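You operate a simulated robot arm through the tools that you are given. There is no shell and no other tool. Be economical: measure what you need, move in short steps, check, and stop when the job is done.

Carry out the task below with a simulated robot arm. There is one attempt and no reset: what you move stays moved.

JOB
Scrub the dark stain off the sample lap with soap.
Fine: soap the round brush in the soap can, lid on the large plate meanwhile; put brush and lid back.

The check looks at the end state, three seconds after you hand in, the way a careful person would. Anything else that was tipped, shoved, dropped, spilled or broken makes it a failure. Lids that push on must go on centred and level and be pressed home; caps that screw on are set level and turned clockwise until they are tight.

ROBOT AND FRAMES
A 6-joint arm with a two-finger parallel gripper, fixed in place. Base frame: the origin is at the foot of the arm, x ahead of it, y to its left, z up; the work surface is at about z = 904. Lengths are in mm, angles in degrees, forces in N, time in s.
With the tool pointing down near the work surface it reaches from about 240 to 660 mm from the base axis. Its first joint turns from -66.0 to 66.0 degrees. Payload 2.9 kg.
The TCP is the grasp point between the finger pads, 30 mm short of the fingertips. In the tool frame z runs along the fingers and y along their closing line. The gripper opens to 110 mm. The fingers are 20 mm wide and 10 mm thick; the gripper's body (48 by 112 mm) begins 55 mm behind the TCP.
Orientation is that of the tool frame in the base frame, as [roll, pitch, yaw] about the fixed x, y, z axes, in that order (R = Rz(yaw) Ry(pitch) Rx(roll)). With the fingers straight down and closing along the base's y, the tool's x points along the base's -x, its y along +y and its z along -z.

CONTROLS
- The arm moves only by the tool drive_tool. Its argument "commands" is a list of rows, each a list of 7 numbers: the gripper command, from -1 (shut) to 1 (fully open), values between in proportion, then the shift along the base's x, y, z in mm, then the turn, a rotation vector about the base's x, y, z in degrees. In form: [[jaw, tx, ty, tz, ax, ay, az], ...]. A call has 1 to 8 rows; each row is the pose to reach, as a shift and turn from the pose commanded when the call began. Each row takes 0.2 s and may step no farther than 50 mm and 8.6 degrees from the row before; otherwise, or with a gripper value out of range, the whole call is refused. Where a pose cannot be reached the arm comes as near as it can. A force on the tool above 40 N (or 10 N above the force at the start of the call, whichever is more), or a blocked arm, ends the call early, and 0.2 s more pass. The fingers move at their own pace (about 108 mm/s each) and stop on an object; they squeeze with about 35 N. The grip force told is the motor's: it shows also when the fingers shut on nothing. Time passes only in rows, and 0.2 s behind the last, so rows that repeat a pose let the fingers close. It gives the time, the measured TCP pose, the force on the tool (base axes), the opening and the grip force at its end, in the units of the frame above (readings bear some noise).
- Cameras (640 x 400 px; columns grow to the right, rows downward): "scene" is fixed at [91.8, 447.5, 1387]; the picture's right is [-0.58, -0.82, 0.00], its down [-0.45, 0.31, -0.84] and it looks along [0.68, -0.48, -0.55] (base axes); focal length 298 px, centre (320, 200). "wrist" rides on the gripper at [72, 17, -103] in the tool frame; the picture's right is [-0.23, 0.97, 0.00], its down [-0.76, -0.18, -0.62] and it looks along [-0.61, -0.14, 0.78] (tool axes); focal length 222 px, centre (320, 200). There is no depth. A picture from a camera that has moved, and an enlarged one, comes with that camera's place and axes in the base frame and with its lens.
- camera(camera): a new picture of that camera. The clock stands still meanwhile.
- enlarge(camera, box): a new picture of the part [left, top, right, bottom] of that camera's present view, enlarged. The clock stands still meanwhile.
- sign_off(): hands the job in; it is judged then, once.

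Work in short steps. Places have to be worked out from the pictures, the camera data and where the tool is seen: move nearer, look again, correct. Check each grasp and each placing, and mend what went wrong. You have 120 turns and 84 pictures in all, those below and enlarged ones among them. Open the gripper and draw the arm clear of the work before you hand the job in, unless the task says otherwise; then end with one line.

The tools are called after "Request:" by a JSON object that holds its "fn" and its "kwargs". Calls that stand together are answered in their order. drive_tool: Moves the arm, as the interface text tells. Its arguments: {"type":"object","properties":{"commands":{"type":"array","items":{"type":"array","items":{"type":"number"}}}},"required":["commands"]} The other tools are called the same way: camera (camera) takes a picture; enlarge (camera, box) takes an enlarged picture of a part of a camera's view; sign_off () hands the job in.

At the start:

```text
clock: 0.0
tcp_pos: [458.5, 13.8, 1210.5]
tcp_rot: [180.0, 0.1, -180.0]
wrist_force: [0.6, -0.6, 0.1]
grip_width: 109.7
gripper_force: 0.0
```

scene: 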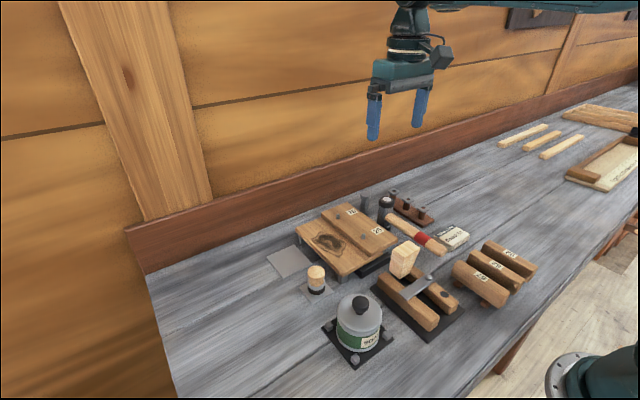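
wrist: 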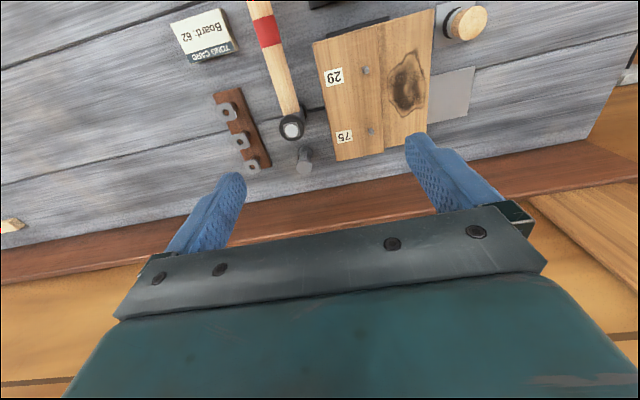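

The scene shows a workbench with a soap can, a round brush, a lap board with a stain and a plate. I look closer.

Request:
{"fn": "enlarge", "kwargs": {"camera": "scene", "box": [250, 180, 410, 280]}}

Request:
{"fn": "enlarge", "kwargs": {"camera": "scene", "box": [290, 260, 450, 380]}}

Request:
{"fn": "enlarge", "kwargs": {"camera": "scene", "box": [370, 180, 560, 320]}}

```text
4.00 times, centred on (330, 230) of scene
camera zoom: at [91.8, 447.5, 1387.0], right [-0.58, -0.82, 0.0], down [-0.45, 0.31, -0.84], along [0.68, -0.48, -0.55], focal length 1192 px, centre (280, 80)
```

zoom: 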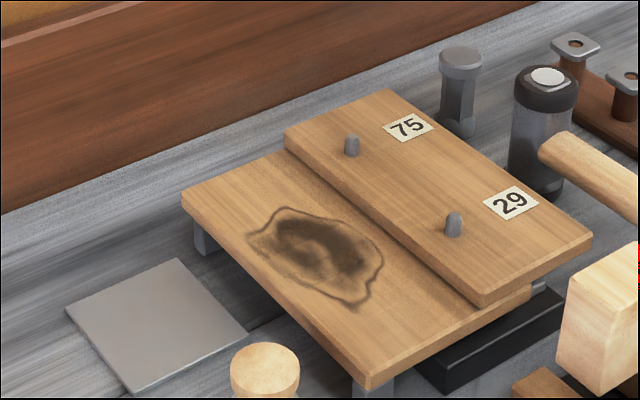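

```text
3.33 times, centred on (370, 320) of scene
camera zoom: at [91.8, 447.5, 1387.0], right [-0.58, -0.82, 0.0], down [-0.45, 0.31, -0.84], along [0.68, -0.48, -0.55], focal length 993 px, centre (153, -200)
```

zoom: 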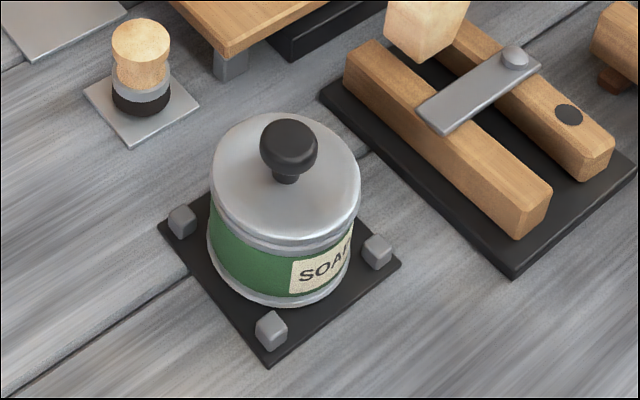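

```text
2.86 times, centred on (465, 250) of scene
camera zoom: at [91.8, 447.5, 1387.0], right [-0.58, -0.82, 0.0], down [-0.45, 0.31, -0.84], along [0.68, -0.48, -0.55], focal length 851 px, centre (-94, 57)
```

zoom: 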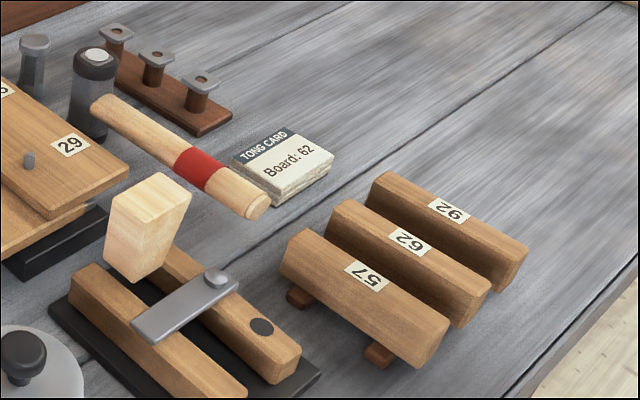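

I estimate the stain at about (489,142,941), the brush top at (429,218,947) and the can knob near (302,217,990). I move above the can for a closer look.

Request:
{"fn": "drive_tool", "kwargs": {"commands": [[1, -26, 33, -16, 0, 0, 0], [1, -53, 67, -33, 0, 0, 0], [1, -79, 100, -50, 0, 0, 0], [1, -106, 134, -67, 0, 0, 0], [1, -132, 167, -83, 0, 0, 0], [1, -158.5, 201, -100, 0, 0, 0], [1, -158.5, 201, -100, 0, 0, 0]]}}

Request:
{"fn": "camera", "kwargs": {"camera": "wrist"}}

Request:
{"fn": "camera", "kwargs": {"camera": "scene"}}

```text
clock: 1.6
tcp_pos: [301.3, 215.3, 1110.6]
tcp_rot: [-180.0, 0.0, -180.0]
wrist_force: [-0.8, 0.2, 0.6]
grip_width: 110.1
gripper_force: 0.0
```

```text
78 pictures are left
camera wrist: at [229.0, 230.9, 1214.7], right [0.23, 0.97, 0.0], down [0.76, -0.18, 0.62], along [0.61, -0.14, -0.78], focal length 222 px, centre (320, 200)
```

wrist: 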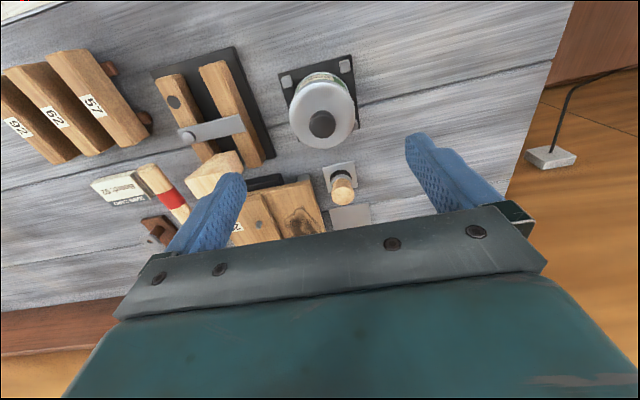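

```text
77 pictures are left
```

scene: 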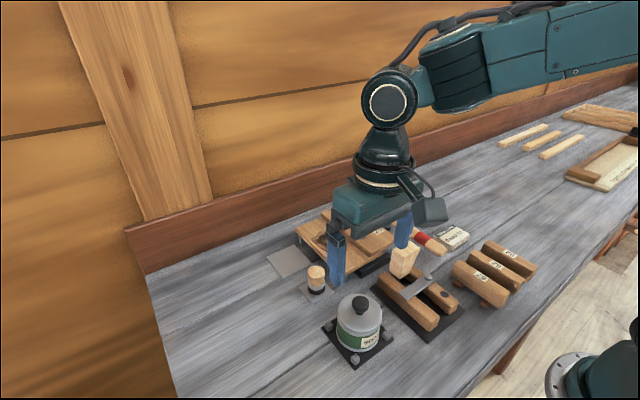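

Request:
{"fn": "enlarge", "kwargs": {"camera": "wrist", "box": [260, 50, 420, 150]}}

Request:
{"fn": "enlarge", "kwargs": {"camera": "wrist", "box": [240, 140, 400, 240]}}

```text
4.00 times, centred on (340, 100) of wrist
camera zoom: at [229.0, 230.9, 1214.7], right [0.23, 0.97, 0.0], down [0.76, -0.18, 0.62], along [0.61, -0.14, -0.78], focal length 888 px, centre (240, 600)
```

zoom: 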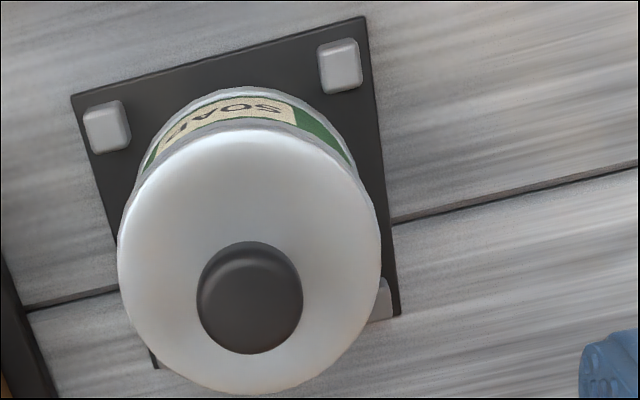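

```text
4.00 times, centred on (320, 190) of wrist
camera zoom: at [229.0, 230.9, 1214.7], right [0.23, 0.97, 0.0], down [0.76, -0.18, 0.62], along [0.61, -0.14, -0.78], focal length 888 px, centre (320, 240)
```

zoom: 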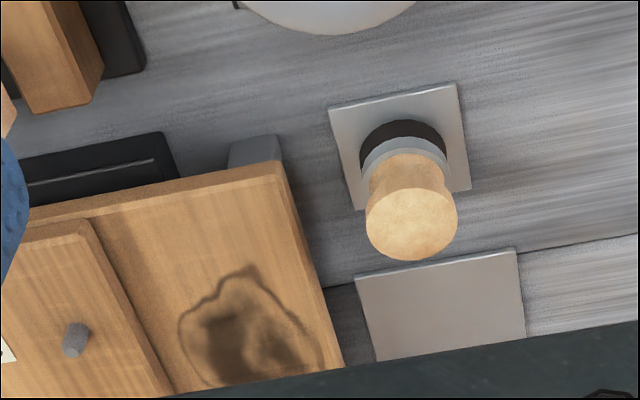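

Knob is judged at about (311,213,980). I go down to z≈1035 with the jaw half open and check alignment.

Request:
{"fn": "drive_tool", "kwargs": {"commands": [[0.1, 5, -1, -30, 0, 0, 0], [0.1, 10, -2, -75, 0, 0, 0], [0.1, 10, -2, -75, 0, 0, 0]]}}

Request:
{"fn": "enlarge", "kwargs": {"camera": "wrist", "box": [200, 50, 440, 200]}}

Request:
{"fn": "enlarge", "kwargs": {"camera": "scene", "box": [290, 230, 450, 380]}}

```text
clock: 2.4
tcp_pos: [312.1, 212.3, 1035.7]
tcp_rot: [-180.0, 0.0, -179.9]
wrist_force: [0.4, 0.8, 0.3]
grip_width: 60.5
gripper_force: 0.0
```

```text
2.67 times, centred on (320, 125) of wrist
camera zoom: at [239.4, 227.9, 1139.1], right [0.23, 0.97, 0.0], down [0.76, -0.18, 0.62], along [0.61, -0.14, -0.78], focal length 592 px, centre (320, 400)
```

zoom: 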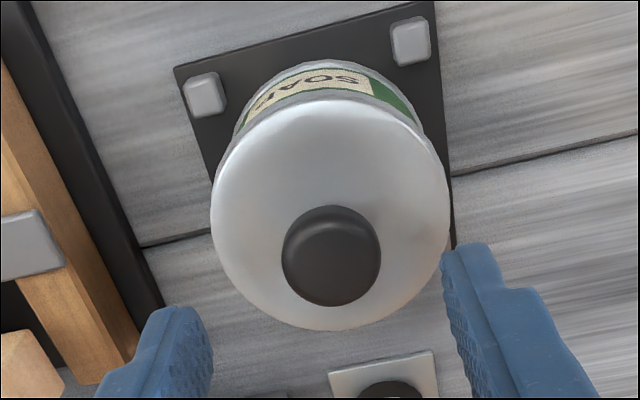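

```text
2.67 times, centred on (370, 305) of scene
camera zoom: at [91.8, 447.5, 1387.0], right [-0.58, -0.82, 0.0], down [-0.45, 0.31, -0.84], along [0.68, -0.48, -0.55], focal length 795 px, centre (187, -80)
```

zoom: 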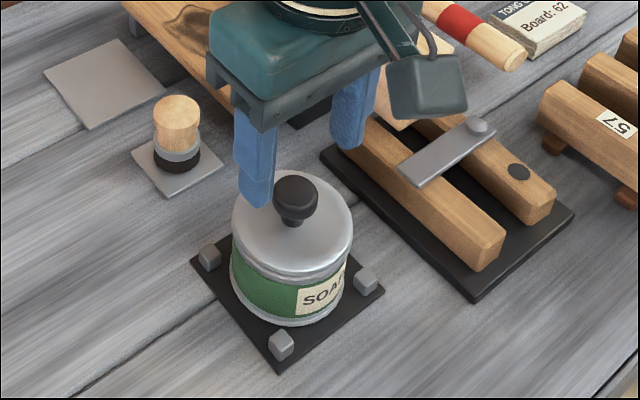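

Triangulated knob at about (313,213,976), so the tool is well aligned. I descend to TCP z≈994 and close.

Request:
{"fn": "drive_tool", "kwargs": {"commands": [[0.1, 1, 1, -20, 0, 0, 0], [0.1, 1, 1, -41, 0, 0, 0], [0.1, 1, 1, -41, 0, 0, 0], [-0.3, 1, 1, -41, 0, 0, 0], [-0.6, 1, 1, -41, 0, 0, 0], [-1, 1, 1, -41, 0, 0, 0], [-1, 1, 1, -41, 0, 0, 0]]}}

Request:
{"fn": "enlarge", "kwargs": {"camera": "scene", "box": [290, 230, 450, 380]}}

Request:
{"fn": "camera", "kwargs": {"camera": "wrist"}}

```text
clock: 4.0
tcp_pos: [312.2, 213.3, 995.6]
tcp_rot: [179.9, 0.1, 179.9]
wrist_force: [-0.3, 0.0, 0.0]
grip_width: 25.8
gripper_force: 35.2
```

```text
2.67 times, centred on (370, 305) of scene
camera zoom: at [91.8, 447.5, 1387.0], right [-0.58, -0.82, 0.0], down [-0.45, 0.31, -0.84], along [0.68, -0.48, -0.55], focal length 795 px, centre (187, -80)
```

zoom: 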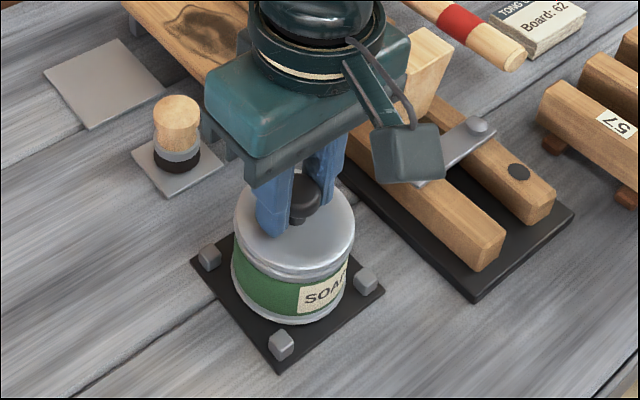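

```text
71 pictures are left
camera wrist: at [240.2, 229.3, 1098.7], right [0.23, 0.97, 0.0], down [0.76, -0.18, 0.62], along [0.61, -0.14, -0.78], focal length 222 px, centre (320, 200)
```

wrist: 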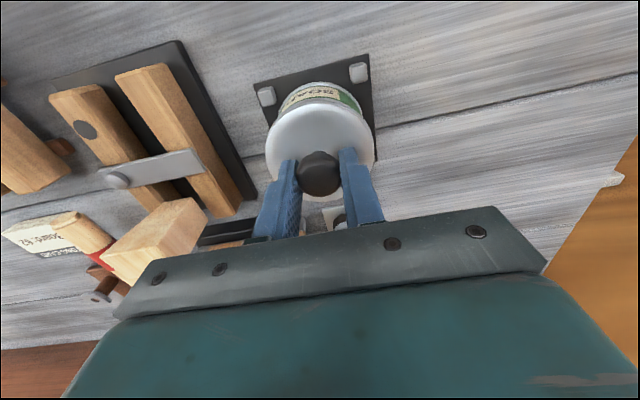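

The knob is gripped (25.8 mm). I lift slowly to see whether the lid parts from the can.

Request:
{"fn": "drive_tool", "kwargs": {"commands": [[-1, 0, 0, 5, 0, 0, 0], [-1, 0, 0, 12, 0, 0, 0], [-1, 0, 0, 20, 0, 0, 0], [-1, 0, 0, 30, 0, 0, 0]]}}

Request:
{"fn": "enlarge", "kwargs": {"camera": "scene", "box": [290, 230, 450, 380]}}

```text
clock: 5.0
tcp_pos: [311.4, 213.4, 1024.5]
tcp_rot: [-180.0, 0.0, 180.0]
wrist_force: [0.0, 0.2, -0.8]
grip_width: 25.7
gripper_force: 35.4
```

```text
2.67 times, centred on (370, 305) of scene
camera zoom: at [91.8, 447.5, 1387.0], right [-0.58, -0.82, 0.0], down [-0.45, 0.31, -0.84], along [0.68, -0.48, -0.55], focal length 795 px, centre (187, -80)
```

zoom: 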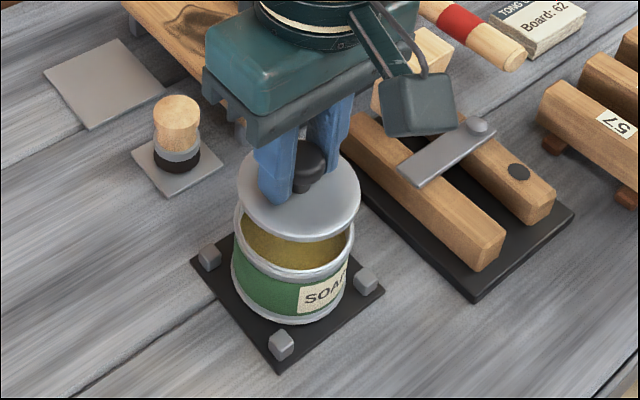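

The lid is off. The large plate is about 75 mm square with its centre near (529,225). I carry the lid there high and look again.

Request:
{"fn": "drive_tool", "kwargs": {"commands": [[-1, 0, 0, 45, 0, 0, 0], [-1, 40, 2, 70, 0, 0, 0], [-1, 85, 4, 75, 0, 0, 0], [-1, 130, 7, 75, 0, 0, 0], [-1, 165, 9, 75, 0, 0, 0], [-1, 165, 9, 75, 0, 0, 0]]}}

Request:
{"fn": "camera", "kwargs": {"camera": "wrist"}}

Request:
{"fn": "enlarge", "kwargs": {"camera": "scene", "box": [240, 160, 400, 300]}}

```text
clock: 6.4
tcp_pos: [477.5, 222.3, 1098.9]
tcp_rot: [179.9, 0.0, -180.0]
wrist_force: [-0.9, 0.2, -0.7]
grip_width: 25.7
gripper_force: 35.5
```

```text
69 pictures are left
camera wrist: at [405.5, 238.8, 1203.5], right [0.23, 0.97, 0.0], down [0.76, -0.18, 0.62], along [0.61, -0.14, -0.78], focal length 222 px, centre (320, 200)
```

wrist: 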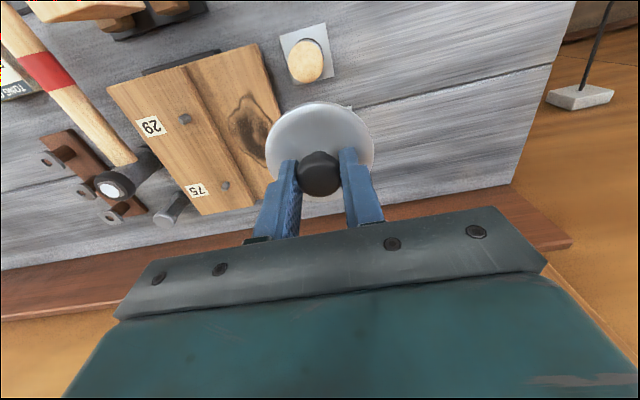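

```text
2.86 times, centred on (320, 230) of scene
camera zoom: at [91.8, 447.5, 1387.0], right [-0.58, -0.82, 0.0], down [-0.45, 0.31, -0.84], along [0.68, -0.48, -0.55], focal length 851 px, centre (320, 114)
```

zoom: 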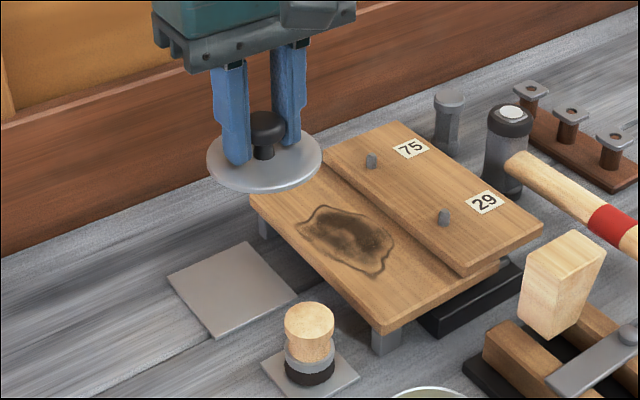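

I move over the plate centre (≈526,227), lower partway, and check the overlay.

Request:
{"fn": "drive_tool", "kwargs": {"commands": [[-1, 24, 2, -10, 0, 0, 0], [-1, 48, 5, -40, 0, 0, 0], [-1, 48, 5, -85, 0, 0, 0], [-1, 48, 5, -115, 0, 0, 0], [-1, 48, 5, -115, 0, 0, 0]]}}

Request:
{"fn": "enlarge", "kwargs": {"camera": "wrist", "box": [220, 60, 420, 200]}}

Request:
{"fn": "enlarge", "kwargs": {"camera": "scene", "box": [240, 190, 360, 290]}}

```text
clock: 7.6
tcp_pos: [523.1, 227.3, 983.3]
tcp_rot: [-179.9, 0.0, 179.9]
wrist_force: [0.4, -0.7, -0.5]
grip_width: 25.7
gripper_force: 35.3
```

```text
2.86 times, centred on (320, 130) of wrist
camera zoom: at [452.2, 243.4, 1087.4], right [0.23, 0.97, 0.0], down [0.76, -0.18, 0.62], along [0.61, -0.14, -0.78], focal length 635 px, centre (320, 400)
```

zoom: 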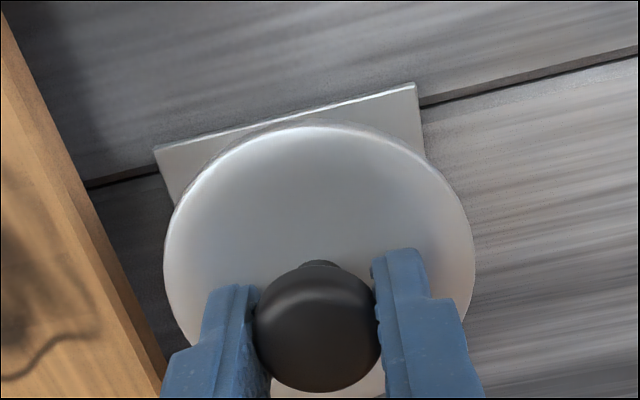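

```text
4.00 times, centred on (300, 240) of scene
camera zoom: at [91.8, 447.5, 1387.0], right [-0.58, -0.82, 0.0], down [-0.45, 0.31, -0.84], along [0.68, -0.48, -0.55], focal length 1192 px, centre (400, 40)
```

zoom: 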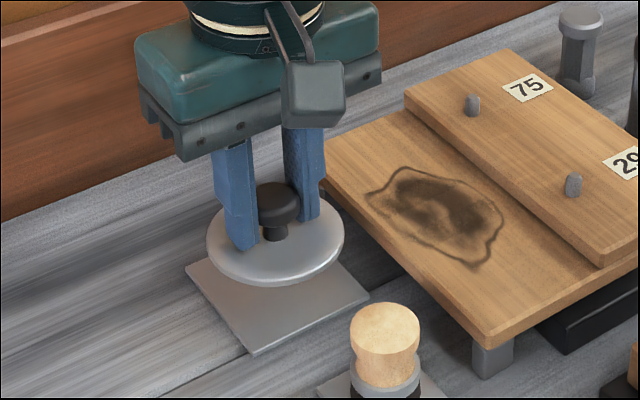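

The scene view and wrist view put the lid almost centred; I nudge (+2,-2) and lower 20 mm.

Request:
{"fn": "drive_tool", "kwargs": {"commands": [[-1, 2, -2, -8, 0, 0, 0], [-1, 2, -2, -16, 0, 0, 0], [-1, 2, -2, -20, 0, 0, 0], [-1, 2, -2, -20, 0, 0, 0]]}}

Request:
{"fn": "enlarge", "kwargs": {"camera": "scene", "box": [240, 190, 360, 290]}}

```text
clock: 8.6
tcp_pos: [526.5, 225.4, 963.6]
tcp_rot: [-180.0, 0.0, 179.9]
wrist_force: [1.0, -0.2, -0.4]
grip_width: 25.9
gripper_force: 34.7
```

```text
4.00 times, centred on (300, 240) of scene
camera zoom: at [91.8, 447.5, 1387.0], right [-0.58, -0.82, 0.0], down [-0.45, 0.31, -0.84], along [0.68, -0.48, -0.55], focal length 1192 px, centre (400, 40)
```

zoom: 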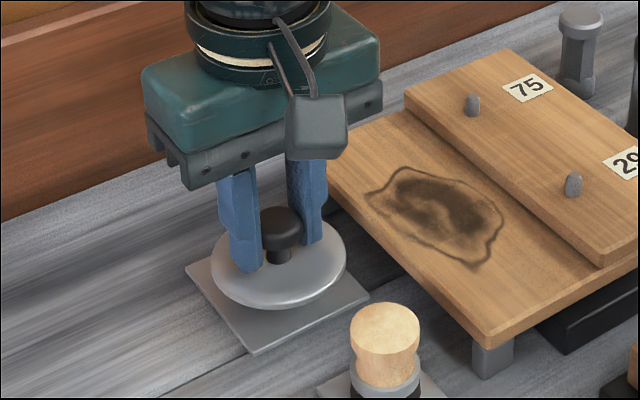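

About 10 mm remain; I lower in small steps watching the force.

Request:
{"fn": "drive_tool", "kwargs": {"commands": [[-1, 0, 0, -3, 0, 0, 0], [-1, 0, 0, -6, 0, 0, 0], [-1, 0, 0, -8, 0, 0, 0], [-1, 0, 0, -8, 0, 0, 0]]}}

Request:
{"fn": "enlarge", "kwargs": {"camera": "scene", "box": [260, 220, 340, 280]}}

```text
clock: 9.6
tcp_pos: [526.1, 224.9, 955.4]
tcp_rot: [-180.0, 0.0, 180.0]
wrist_force: [0.0, 0.5, 0.7]
grip_width: 25.9
gripper_force: 35.0
```

```text
6.67 times, centred on (300, 250) of scene
camera zoom: at [91.8, 447.5, 1387.0], right [-0.58, -0.82, 0.0], down [-0.45, 0.31, -0.84], along [0.68, -0.48, -0.55], focal length 1987 px, centre (453, -133)
```

zoom: 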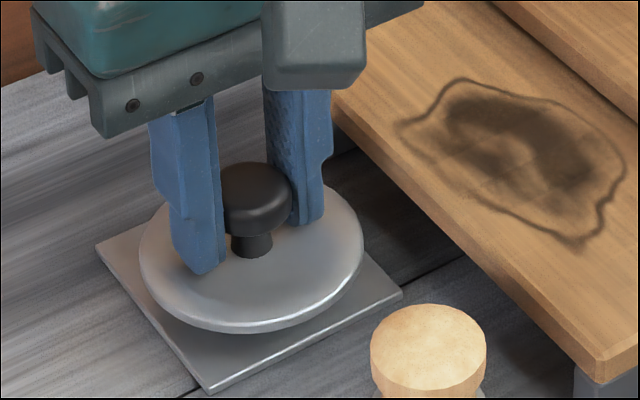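

Request:
{"fn": "drive_tool", "kwargs": {"commands": [[-1, 0, 0, -1.5, 0, 0, 0], [-1, 0, 0, -3, 0, 0, 0], [-1, 0, 0, -4, 0, 0, 0]]}}

Request:
{"fn": "enlarge", "kwargs": {"camera": "scene", "box": [260, 220, 340, 280]}}

```text
clock: 10.4
tcp_pos: [526.1, 224.8, 952.6]
tcp_rot: [179.9, 0.0, -179.9]
wrist_force: [-0.4, -0.4, 0.0]
grip_width: 25.8
gripper_force: 35.1
```

```text
6.67 times, centred on (300, 250) of scene
camera zoom: at [91.8, 447.5, 1387.0], right [-0.58, -0.82, 0.0], down [-0.45, 0.31, -0.84], along [0.68, -0.48, -0.55], focal length 1987 px, centre (453, -133)
```

zoom: 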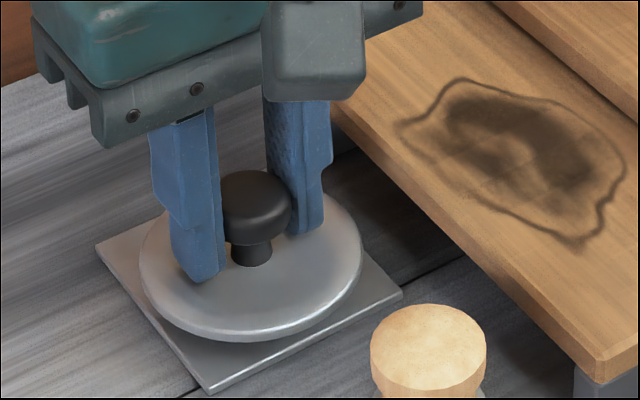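

Request:
{"fn": "drive_tool", "kwargs": {"commands": [[-1, 0, 0, -1, 0, 0, 0], [-1, 0, 0, -2, 0, 0, 0], [-1, 0, 0, -3, 0, 0, 0], [-1, 0, 0, -4, 0, 0, 0], [-1, 0, 0, -5, 0, 0, 0]]}}

Request:
{"fn": "enlarge", "kwargs": {"camera": "scene", "box": [260, 220, 340, 280]}}

```text
clock: 11.6
tcp_pos: [526.5, 225.4, 947.4]
tcp_rot: [-180.0, 0.0, 179.9]
wrist_force: [-0.5, 0.4, 0.6]
grip_width: 26.0
gripper_force: 35.2
```

```text
6.67 times, centred on (300, 250) of scene
camera zoom: at [91.8, 447.5, 1387.0], right [-0.58, -0.82, 0.0], down [-0.45, 0.31, -0.84], along [0.68, -0.48, -0.55], focal length 1987 px, centre (453, -133)
```

zoom: 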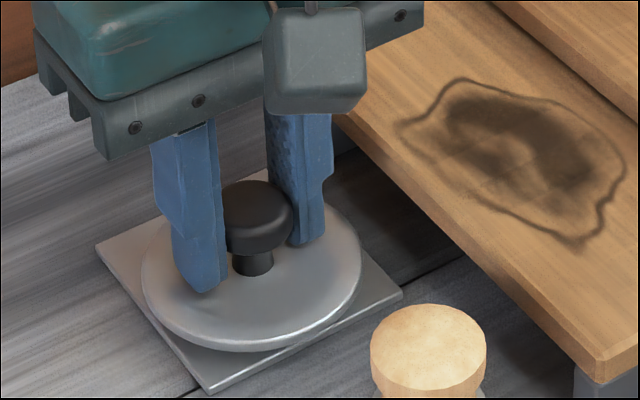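

Request:
{"fn": "drive_tool", "kwargs": {"commands": [[-1, 0, 0, -1, 0, 0, 0], [-1, 0, 0, -2, 0, 0, 0], [-1, 0, 0, -3, 0, 0, 0], [-1, 0, 0, -4, 0, 0, 0]]}}

Request:
{"fn": "enlarge", "kwargs": {"camera": "scene", "box": [260, 220, 340, 280]}}

```text
clock: 12.6
tcp_pos: [526.4, 225.5, 943.7]
tcp_rot: [-179.9, 0.1, -180.0]
wrist_force: [-0.2, 0.2, -0.4]
grip_width: 25.9
gripper_force: 34.8
```

```text
6.67 times, centred on (300, 250) of scene
camera zoom: at [91.8, 447.5, 1387.0], right [-0.58, -0.82, 0.0], down [-0.45, 0.31, -0.84], along [0.68, -0.48, -0.55], focal length 1987 px, centre (453, -133)
```

zoom: 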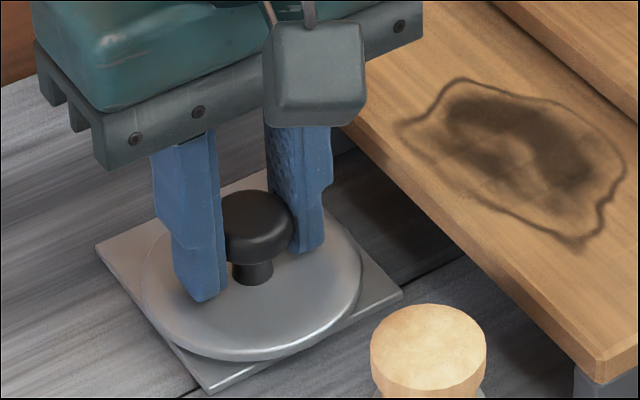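

The lid now looks some 5 mm toward the camera of the plate's centre, agreeing with the wrist estimate, so I shift (+5,-3) and keep lowering.

Request:
{"fn": "drive_tool", "kwargs": {"commands": [[-1, 2.5, -1.5, 0, 0, 0, 0], [-1, 5, -3, 0, 0, 0, 0], [-1, 5, -3, -1, 0, 0, 0], [-1, 5, -3, -2, 0, 0, 0], [-1, 5, -3, -3, 0, 0, 0]]}}

Request:
{"fn": "enlarge", "kwargs": {"camera": "scene", "box": [260, 220, 340, 280]}}

Request:
{"fn": "enlarge", "kwargs": {"camera": "wrist", "box": [220, 60, 420, 200]}}

```text
clock: 13.8
tcp_pos: [531.2, 221.5, 943.3]
tcp_rot: [179.9, 0.2, -179.9]
wrist_force: [-6.5, 1.4, 21.4]
grip_width: 26.0
gripper_force: 35.1
```

```text
6.67 times, centred on (300, 250) of scene
camera zoom: at [91.2, 447.3, 1387.1], right [-0.58, -0.82, 0.0], down [-0.45, 0.31, -0.84], along [0.68, -0.48, -0.55], focal length 1987 px, centre (453, -133)
```

zoom: 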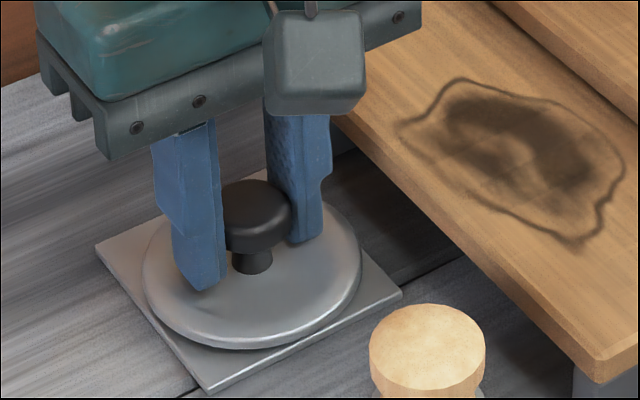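

```text
2.86 times, centred on (320, 130) of wrist
camera zoom: at [459.7, 238.6, 1046.7], right [0.23, 0.97, 0.0], down [0.76, -0.18, 0.62], along [0.61, -0.14, -0.78], focal length 635 px, centre (320, 400)
```

zoom: 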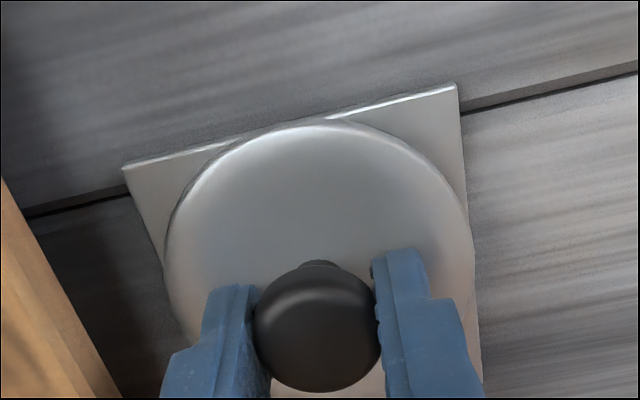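

The lid is seated on the plate (contact at TCP z≈943) and lies within it. I relieve the pressure, release, and rise.

Request:
{"fn": "drive_tool", "kwargs": {"commands": [[-1, 0, 0, 2.5, 0, 0, 0], [-0.4, 0, 0, 2.5, 0, 0, 0], [-0.1, 0, 0, 3, 0, 0, 0], [-0.1, 0, 0, 3, 0, 0, 0], [-0.1, 0, 0, 30, 0, 0, 0], [-0.1, 0, 0, 75, 0, 0, 0], [-0.1, -40, 0, 100, 0, 0, 0], [-0.1, -85, -3, 110, 0, 0, 0]]}}

Request:
{"fn": "enlarge", "kwargs": {"camera": "scene", "box": [250, 200, 410, 320]}}

Request:
{"fn": "camera", "kwargs": {"camera": "wrist"}}

```text
clock: 15.6
tcp_pos: [445.4, 219.6, 1050.2]
tcp_rot: [180.0, 0.0, 180.0]
wrist_force: [0.7, -0.6, -0.1]
grip_width: 49.4
gripper_force: 0.1
```

```text
3.33 times, centred on (330, 260) of scene
camera zoom: at [91.8, 447.5, 1387.0], right [-0.58, -0.82, 0.0], down [-0.45, 0.31, -0.84], along [0.68, -0.48, -0.55], focal length 993 px, centre (287, 0)
```

zoom: 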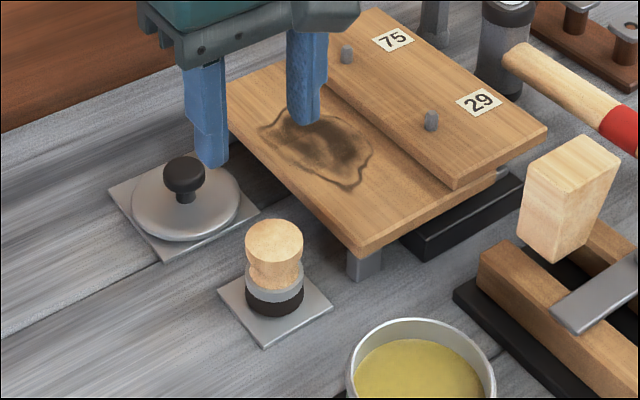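

```text
57 pictures are left
camera wrist: at [373.6, 235.4, 1154.3], right [0.23, 0.97, 0.0], down [0.76, -0.18, 0.62], along [0.61, -0.14, -0.78], focal length 222 px, centre (320, 200)
```

wrist: 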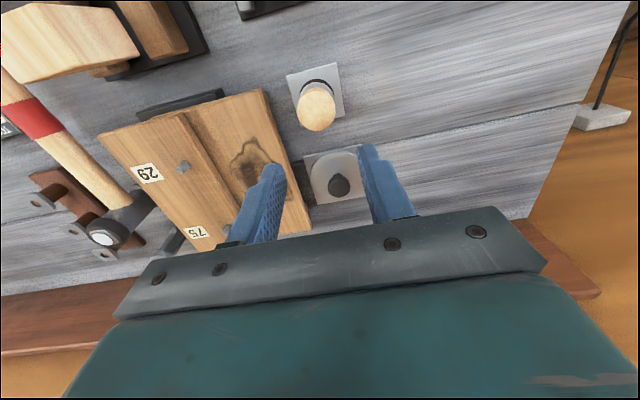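

Soap is visible in the can. Brush is at about (431,218.5), top z≈948. I move over it, lower to z≈990, and check.

Request:
{"fn": "drive_tool", "kwargs": {"commands": [[-0.1, -14, -1, -30, 0, 0, 0], [-0.1, -14, -1, -60, 0, 0, 0], [-0.1, -14, -1, -60, 0, 0, 0]]}}

Request:
{"fn": "enlarge", "kwargs": {"camera": "wrist", "box": [220, 60, 420, 200]}}

Request:
{"fn": "enlarge", "kwargs": {"camera": "scene", "box": [270, 220, 370, 300]}}

```text
clock: 16.4
tcp_pos: [432.0, 217.8, 990.7]
tcp_rot: [-179.9, 0.0, 180.0]
wrist_force: [-0.9, 0.1, -0.1]
grip_width: 49.5
gripper_force: 0.1
```

```text
2.86 times, centred on (320, 130) of wrist
camera zoom: at [360.3, 234.6, 1093.9], right [0.23, 0.97, 0.0], down [0.76, -0.18, 0.62], along [0.61, -0.14, -0.78], focal length 635 px, centre (320, 400)
```

zoom: 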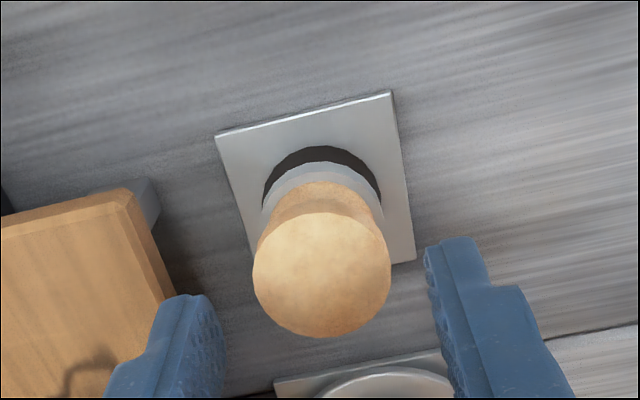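

```text
5.00 times, centred on (320, 260) of scene
camera zoom: at [91.8, 447.5, 1387.0], right [-0.58, -0.82, 0.0], down [-0.45, 0.31, -0.84], along [0.68, -0.48, -0.55], focal length 1490 px, centre (320, -100)
```

zoom: 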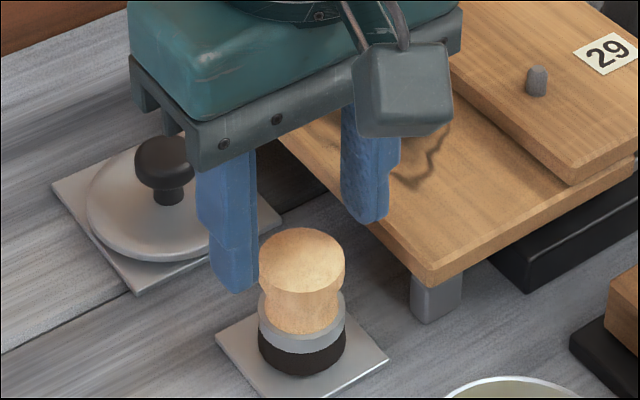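

Brush top is about z 950 with wood down to 924. I lower to TCP z≈957 (tips ≈927) and grip.

Request:
{"fn": "drive_tool", "kwargs": {"commands": [[-0.1, -1, 0.5, -17, 0, 0, 0], [-0.1, -1, 0.5, -33.5, 0, 0, 0], [-0.1, -1, 0.5, -33.5, 0, 0, 0], [-0.4, -1, 0.5, -33.5, 0, 0, 0], [-1, -1, 0.5, -33.5, 0, 0, 0], [-1, -1, 0.5, -33.5, 0, 0, 0]]}}

Request:
{"fn": "enlarge", "kwargs": {"camera": "scene", "box": [270, 220, 370, 300]}}

Request:
{"fn": "enlarge", "kwargs": {"camera": "wrist", "box": [220, 60, 420, 200]}}

```text
clock: 17.8
tcp_pos: [431.2, 218.3, 955.7]
tcp_rot: [179.9, -0.1, 180.0]
wrist_force: [0.0, -0.3, 0.5]
grip_width: 33.5
gripper_force: 34.7
```

```text
5.00 times, centred on (320, 260) of scene
camera zoom: at [91.8, 447.5, 1387.0], right [-0.58, -0.82, 0.0], down [-0.45, 0.31, -0.84], along [0.68, -0.48, -0.55], focal length 1490 px, centre (320, -100)
```

zoom: 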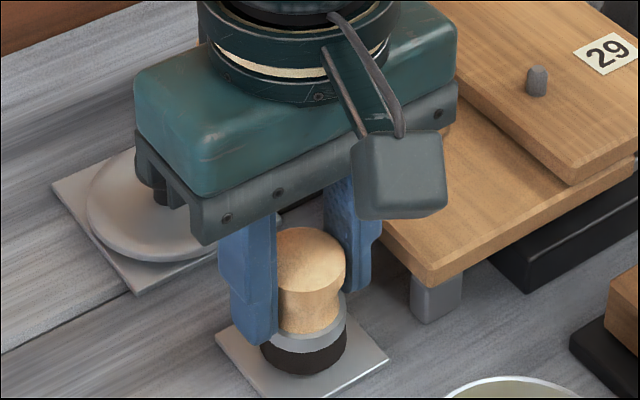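

```text
2.86 times, centred on (320, 130) of wrist
camera zoom: at [359.9, 235.0, 1060.9], right [0.23, 0.97, 0.0], down [0.76, -0.18, 0.62], along [0.61, -0.14, -0.78], focal length 635 px, centre (320, 400)
```

zoom: 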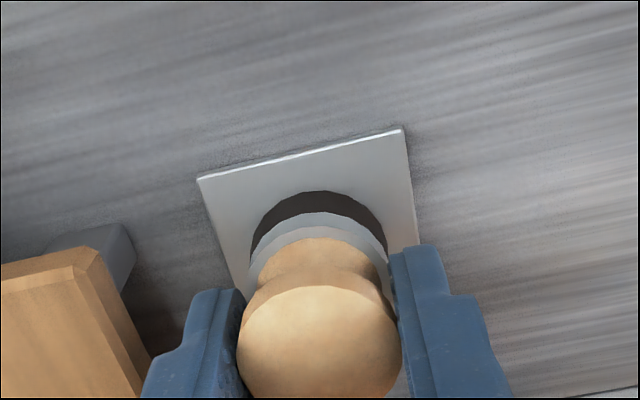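

The brush is gripped at 33.5 mm. I lift it and carry it to above the can (≈312,213), then look.

Request:
{"fn": "drive_tool", "kwargs": {"commands": [[-1, 0, 0, 20, 0, 0, 0], [-1, 0, 0, 55, 0, 0, 0], [-1, -20, -1, 90, 0, 0, 0], [-1, -60, -3, 95, 0, 0, 0], [-1, -100, -4, 95, 0, 0, 0], [-1, -119, -5, 95, 0, 0, 0], [-1, -119, -5, 95, 0, 0, 0]]}}

Request:
{"fn": "enlarge", "kwargs": {"camera": "scene", "box": [300, 220, 440, 380]}}

Request:
{"fn": "enlarge", "kwargs": {"camera": "wrist", "box": [220, 60, 420, 200]}}

```text
clock: 19.4
tcp_pos: [312.8, 214.1, 1052.9]
tcp_rot: [-180.0, -0.1, -180.0]
wrist_force: [-0.1, -0.3, 0.5]
grip_width: 33.4
gripper_force: 34.8
```

```text
2.50 times, centred on (370, 300) of scene
camera zoom: at [91.7, 447.5, 1387.0], right [-0.58, -0.82, 0.0], down [-0.45, 0.31, -0.84], along [0.68, -0.48, -0.55], focal length 745 px, centre (195, -50)
```

zoom: 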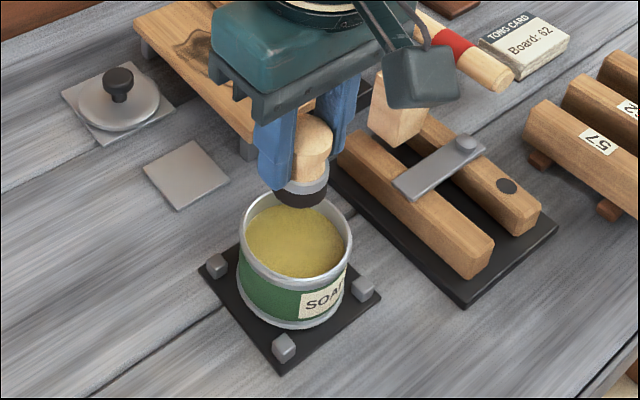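

```text
2.86 times, centred on (320, 130) of wrist
camera zoom: at [240.7, 230.0, 1156.8], right [0.23, 0.97, 0.0], down [0.76, -0.18, 0.62], along [0.61, -0.14, -0.78], focal length 635 px, centre (320, 400)
```

zoom: 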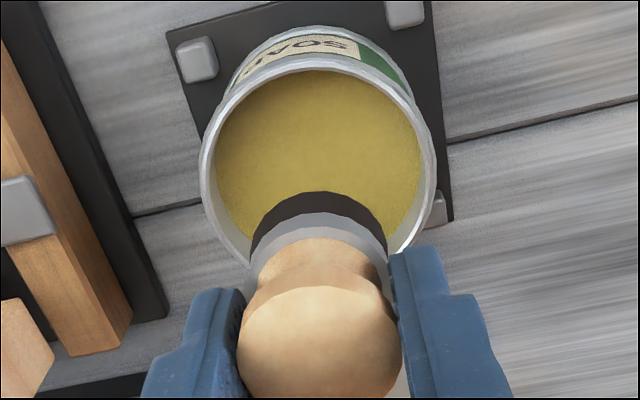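

Can centre ≈(312,213), rim ≈946, soap just below it; brush bottom is about 50 mm below the TCP. I lower to TCP z≈984 to meet the soap.

Request:
{"fn": "drive_tool", "kwargs": {"commands": [[-1, -0.5, -0.5, -25, 0, 0, 0], [-1, -0.5, -0.5, -50, 0, 0, 0], [-1, -0.5, -0.5, -60, 0, 0, 0], [-1, -0.5, -0.5, -66, 0, 0, 0], [-1, -0.5, -0.5, -69, 0, 0, 0]]}}

Request:
{"fn": "enlarge", "kwargs": {"camera": "scene", "box": [310, 250, 410, 350]}}

Request:
{"fn": "enlarge", "kwargs": {"camera": "wrist", "box": [220, 60, 420, 200]}}

```text
clock: 20.6
tcp_pos: [312.3, 212.4, 984.1]
tcp_rot: [179.9, 0.2, 179.8]
wrist_force: [1.7, -7.1, 35.8]
grip_width: 33.6
gripper_force: 35.3
```

```text
4.00 times, centred on (360, 300) of scene
camera zoom: at [91.5, 447.0, 1387.2], right [-0.58, -0.82, 0.0], down [-0.45, 0.32, -0.84], along [0.68, -0.48, -0.55], focal length 1192 px, centre (160, -200)
```

zoom: 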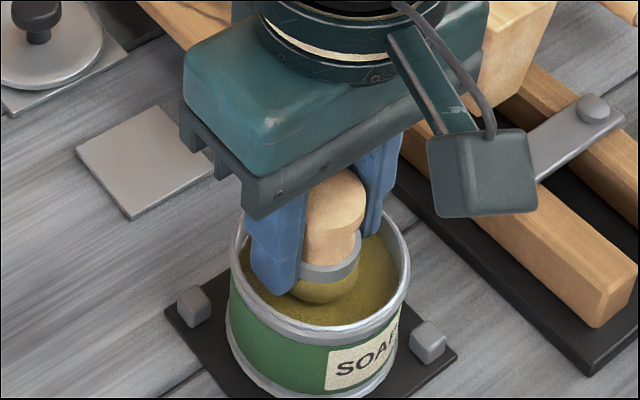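

```text
2.86 times, centred on (320, 130) of wrist
camera zoom: at [241.0, 229.5, 1088.1], right [0.23, 0.97, 0.0], down [0.76, -0.18, 0.63], along [0.61, -0.14, -0.78], focal length 635 px, centre (320, 400)
```

zoom: 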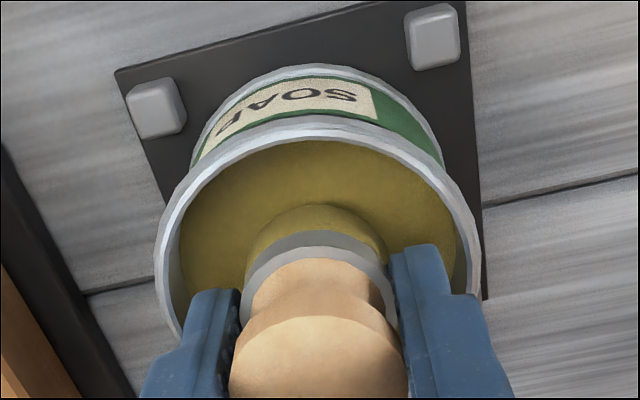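

The bristles turned yellow with soap and the force shows firm contact. I lift out and check the brush.

Request:
{"fn": "drive_tool", "kwargs": {"commands": [[-1, 0, 0, 3, 0, 0, 0], [-1, 0, 0, 15, 0, 0, 0], [-1, 0, 0, 45, 0, 0, 0], [-1, 0, 0, 75, 0, 0, 0], [-1, 0, 0, 75, 0, 0, 0]]}}

Request:
{"fn": "enlarge", "kwargs": {"camera": "scene", "box": [310, 200, 430, 350]}}

```text
clock: 21.8
tcp_pos: [312.6, 213.0, 1058.9]
tcp_rot: [-180.0, -0.1, -180.0]
wrist_force: [-0.4, -0.2, -0.4]
grip_width: 33.9
gripper_force: 35.2
```

```text
2.67 times, centred on (370, 275) of scene
camera zoom: at [91.8, 447.5, 1387.0], right [-0.58, -0.82, 0.0], down [-0.45, 0.31, -0.84], along [0.68, -0.48, -0.55], focal length 795 px, centre (187, 0)
```

zoom: 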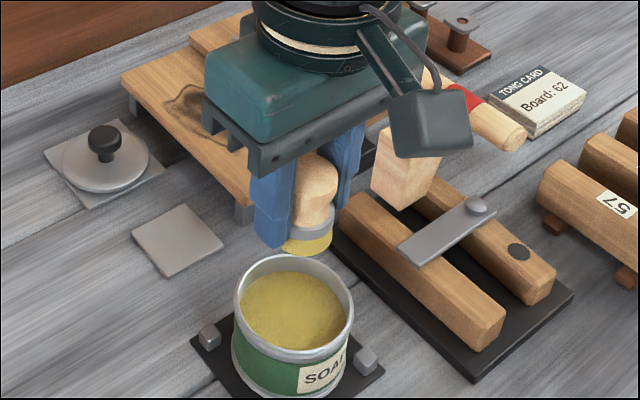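

The brush is soaped. Now I carry it over the stain (x≈442–530, y≈116–164, z≈941) and look before touching down.

Request:
{"fn": "drive_tool", "kwargs": {"commands": [[-1, 35, -10, 0, 0, 0, 0], [-1, 75, -25, 0, 0, 0, 0], [-1, 110, -45, 0, 0, 0, 0], [-1, 145, -65, 0, 0, 0, 0], [-1, 172, -73, 0, 0, 0, 0], [-1, 172, -73, -35, 0, 0, 0], [-1, 172, -73, -35, 0, 0, 0]]}}

Request:
{"fn": "camera", "kwargs": {"camera": "wrist"}}

Request:
{"fn": "enlarge", "kwargs": {"camera": "scene", "box": [280, 160, 420, 290]}}

```text
clock: 23.4
tcp_pos: [484.0, 139.7, 1022.4]
tcp_rot: [180.0, 0.1, -179.9]
wrist_force: [-0.5, 0.9, 0.0]
grip_width: 33.7
gripper_force: 35.0
```

```text
47 pictures are left
camera wrist: at [413.1, 156.4, 1127.0], right [0.23, 0.97, 0.0], down [0.76, -0.18, 0.62], along [0.61, -0.14, -0.78], focal length 222 px, centre (320, 200)
```

wrist: 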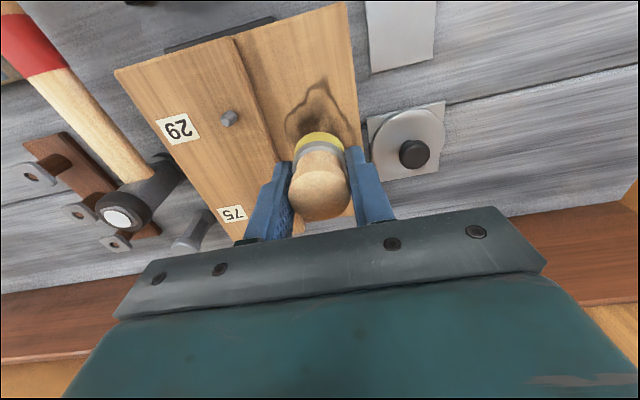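

```text
3.08 times, centred on (350, 225) of scene
camera zoom: at [91.8, 447.5, 1387.0], right [-0.58, -0.82, 0.0], down [-0.45, 0.31, -0.84], along [0.68, -0.48, -0.55], focal length 917 px, centre (228, 123)
```

zoom: 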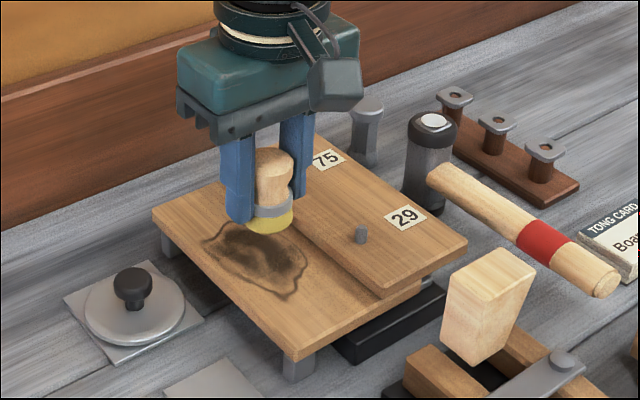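

Brush is over the stain, its bottom near z 972. I descend until contact with the board is felt.

Request:
{"fn": "drive_tool", "kwargs": {"commands": [[-1, 0, 0, -15, 0, 0, 0], [-1, 0, 0, -24, 0, 0, 0], [-1, 0, 0, -28, 0, 0, 0], [-1, 0, 0, -30, 0, 0, 0], [-1, 0, 0, -31, 0, 0, 0]]}}

```text
clock: 24.6
tcp_pos: [484.3, 141.2, 991.0]
tcp_rot: [-179.9, 0.1, -180.0]
wrist_force: [-0.6, 0.5, 0.5]
grip_width: 33.6
gripper_force: 35.2
```

Request:
{"fn": "drive_tool", "kwargs": {"commands": [[-1, 0, 0, -1, 0, 0, 0], [-1, 0, 0, -2, 0, 0, 0], [-1, 0, 0, -3, 0, 0, 0]]}}

Request:
{"fn": "enlarge", "kwargs": {"camera": "scene", "box": [280, 160, 420, 290]}}

```text
clock: 25.4
tcp_pos: [483.3, 140.5, 989.0]
tcp_rot: [180.0, 0.0, -180.0]
wrist_force: [0.6, 0.2, -0.1]
grip_width: 33.8
gripper_force: 35.3
```

```text
3.08 times, centred on (350, 225) of scene
camera zoom: at [91.8, 447.5, 1387.0], right [-0.58, -0.82, 0.0], down [-0.45, 0.31, -0.84], along [0.68, -0.48, -0.55], focal length 917 px, centre (228, 123)
```

zoom: 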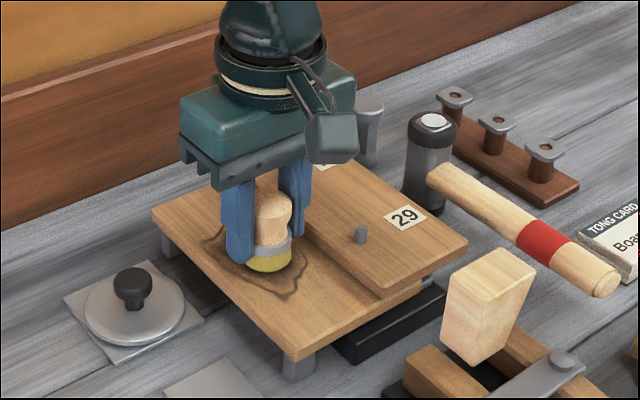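

Request:
{"fn": "drive_tool", "kwargs": {"commands": [[-1, 0, 0, -1, 0, 0, 0], [-1, 0, 0, -2, 0, 0, 0], [-1, 0, 0, -3, 0, 0, 0]]}}

```text
clock: 26.2
tcp_pos: [484.7, 139.8, 985.2]
tcp_rot: [-179.9, 0.0, -180.0]
wrist_force: [0.7, -0.7, -0.9]
grip_width: 33.3
gripper_force: 35.2
```

Request:
{"fn": "drive_tool", "kwargs": {"commands": [[-1, 0, 0, -1, 0, 0, 0], [-1, 0, 0, -2, 0, 0, 0], [-1, 0, 0, -3, 0, 0, 0]]}}

Request:
{"fn": "enlarge", "kwargs": {"camera": "scene", "box": [310, 190, 390, 260]}}

```text
clock: 27.0
tcp_pos: [484.6, 140.3, 985.6]
tcp_rot: [-180.0, 0.1, 180.0]
wrist_force: [-4.8, -2.7, 15.1]
grip_width: 33.6
gripper_force: 34.6
```

```text
5.71 times, centred on (350, 225) of scene
camera zoom: at [91.4, 447.3, 1387.1], right [-0.58, -0.82, 0.0], down [-0.45, 0.31, -0.84], along [0.68, -0.48, -0.55], focal length 1703 px, centre (149, 57)
```

zoom: 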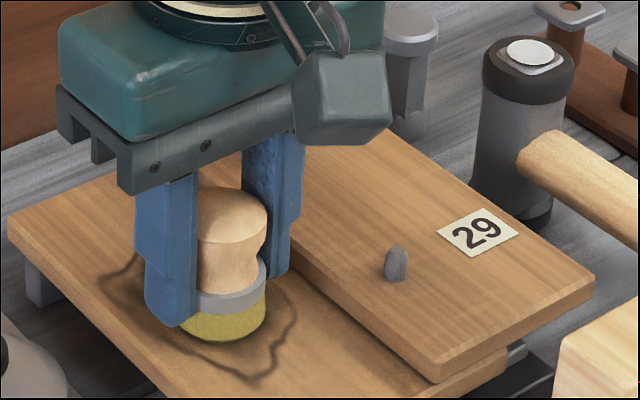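

Contact force is 15 N. I scrub along x through the stain at this height.

Request:
{"fn": "drive_tool", "kwargs": {"commands": [[-1, 14, 0, 0, 0, 0, 0], [-1, 28, 0, 0, 0, 0, 0], [-1, 34, 6, 0, 0, 0, 0], [-1, 18, 8, 0, 0, 0, 0], [-1, 0, 8, 0, 0, 0, 0], [-1, -18, 8, 0, 0, 0, 0], [-1, -32, 6, 0, 0, 0, 0], [-1, -32, 0, 0, 0, 0, 0]]}}

Request:
{"fn": "enlarge", "kwargs": {"camera": "scene", "box": [280, 160, 420, 290]}}

```text
clock: 28.8
tcp_pos: [451.4, 142.8, 984.6]
tcp_rot: [179.9, 0.1, -179.8]
wrist_force: [-1.0, 10.6, 26.5]
grip_width: 33.7
gripper_force: 35.1
```

```text
3.08 times, centred on (350, 225) of scene
camera zoom: at [91.3, 447.7, 1387.0], right [-0.58, -0.82, 0.0], down [-0.45, 0.31, -0.84], along [0.68, -0.48, -0.55], focal length 917 px, centre (228, 123)
```

zoom: 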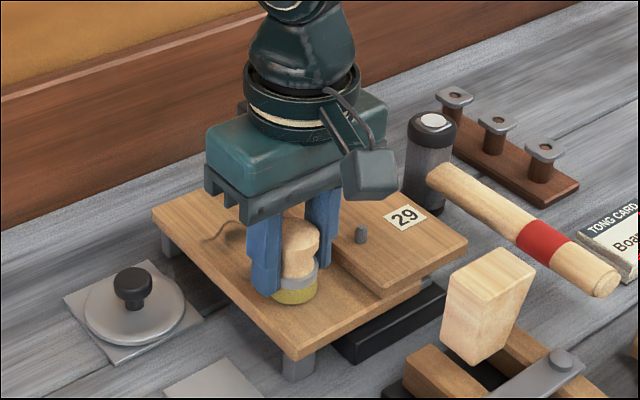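

Scrubbing works; most of the swept area is clean and the board did not move. I continue over the low-y side and the far end.

Request:
{"fn": "drive_tool", "kwargs": {"commands": [[-1, 4, -11, 0, 0, 0, 0], [-1, 20, -13, 0, 0, 0, 0], [-1, 38, -13, 0, 0, 0, 0], [-1, 56, -13, 0, 0, 0, 0], [-1, 72, -10, 0, 0, 0, 0], [-1, 74, 0, 0, 0, 0, 0], [-1, 72, 12, 0, 0, 0, 0], [-1, 56, 14, 0, 0, 0, 0]]}}

Request:
{"fn": "drive_tool", "kwargs": {"commands": [[-1, -18, 0, 0, 0, 0, 0], [-1, -36, 0, 0, 0, 0, 0], [-1, -50, 0, 0, 0, 0, 0], [-1, -50, 0, 10, 0, 0, 0], [-1, -50, 0, 40, 0, 0, 0], [-1, -90, 20, 60, 0, 0, 0], [-1, -90, 20, 60, 0, 0, 0]]}}

Request:
{"fn": "enlarge", "kwargs": {"camera": "scene", "box": [280, 160, 420, 290]}}

Request:
{"fn": "camera", "kwargs": {"camera": "wrist"}}

```text
clock: 30.6
tcp_pos: [508.8, 154.6, 984.5]
tcp_rot: [179.9, 0.3, -179.9]
wrist_force: [8.5, 0.4, 18.1]
grip_width: 33.6
gripper_force: 35.2
```

```text
clock: 32.2
tcp_pos: [417.5, 174.2, 1042.9]
tcp_rot: [-180.0, -0.1, -180.0]
wrist_force: [-1.0, 0.3, 0.3]
grip_width: 33.7
gripper_force: 35.2
```

```text
3.08 times, centred on (350, 225) of scene
camera zoom: at [91.7, 447.5, 1387.0], right [-0.58, -0.82, 0.0], down [-0.45, 0.31, -0.84], along [0.68, -0.48, -0.55], focal length 917 px, centre (228, 123)
```

zoom: 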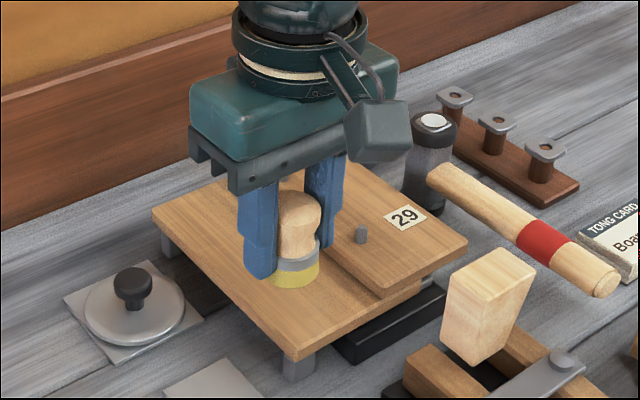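

```text
41 pictures are left
camera wrist: at [345.5, 191.1, 1147.1], right [0.23, 0.97, 0.0], down [0.76, -0.18, 0.62], along [0.61, -0.14, -0.78], focal length 222 px, centre (320, 200)
```

wrist: 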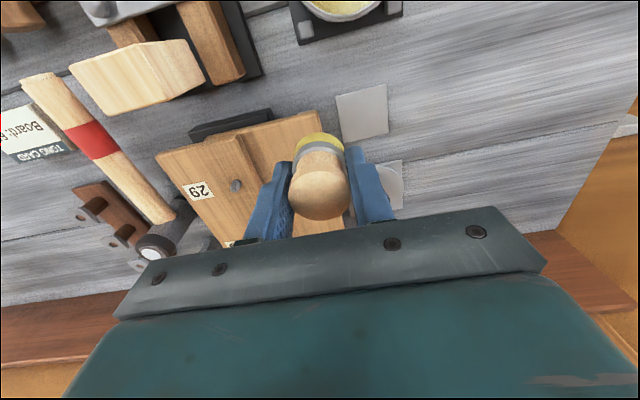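

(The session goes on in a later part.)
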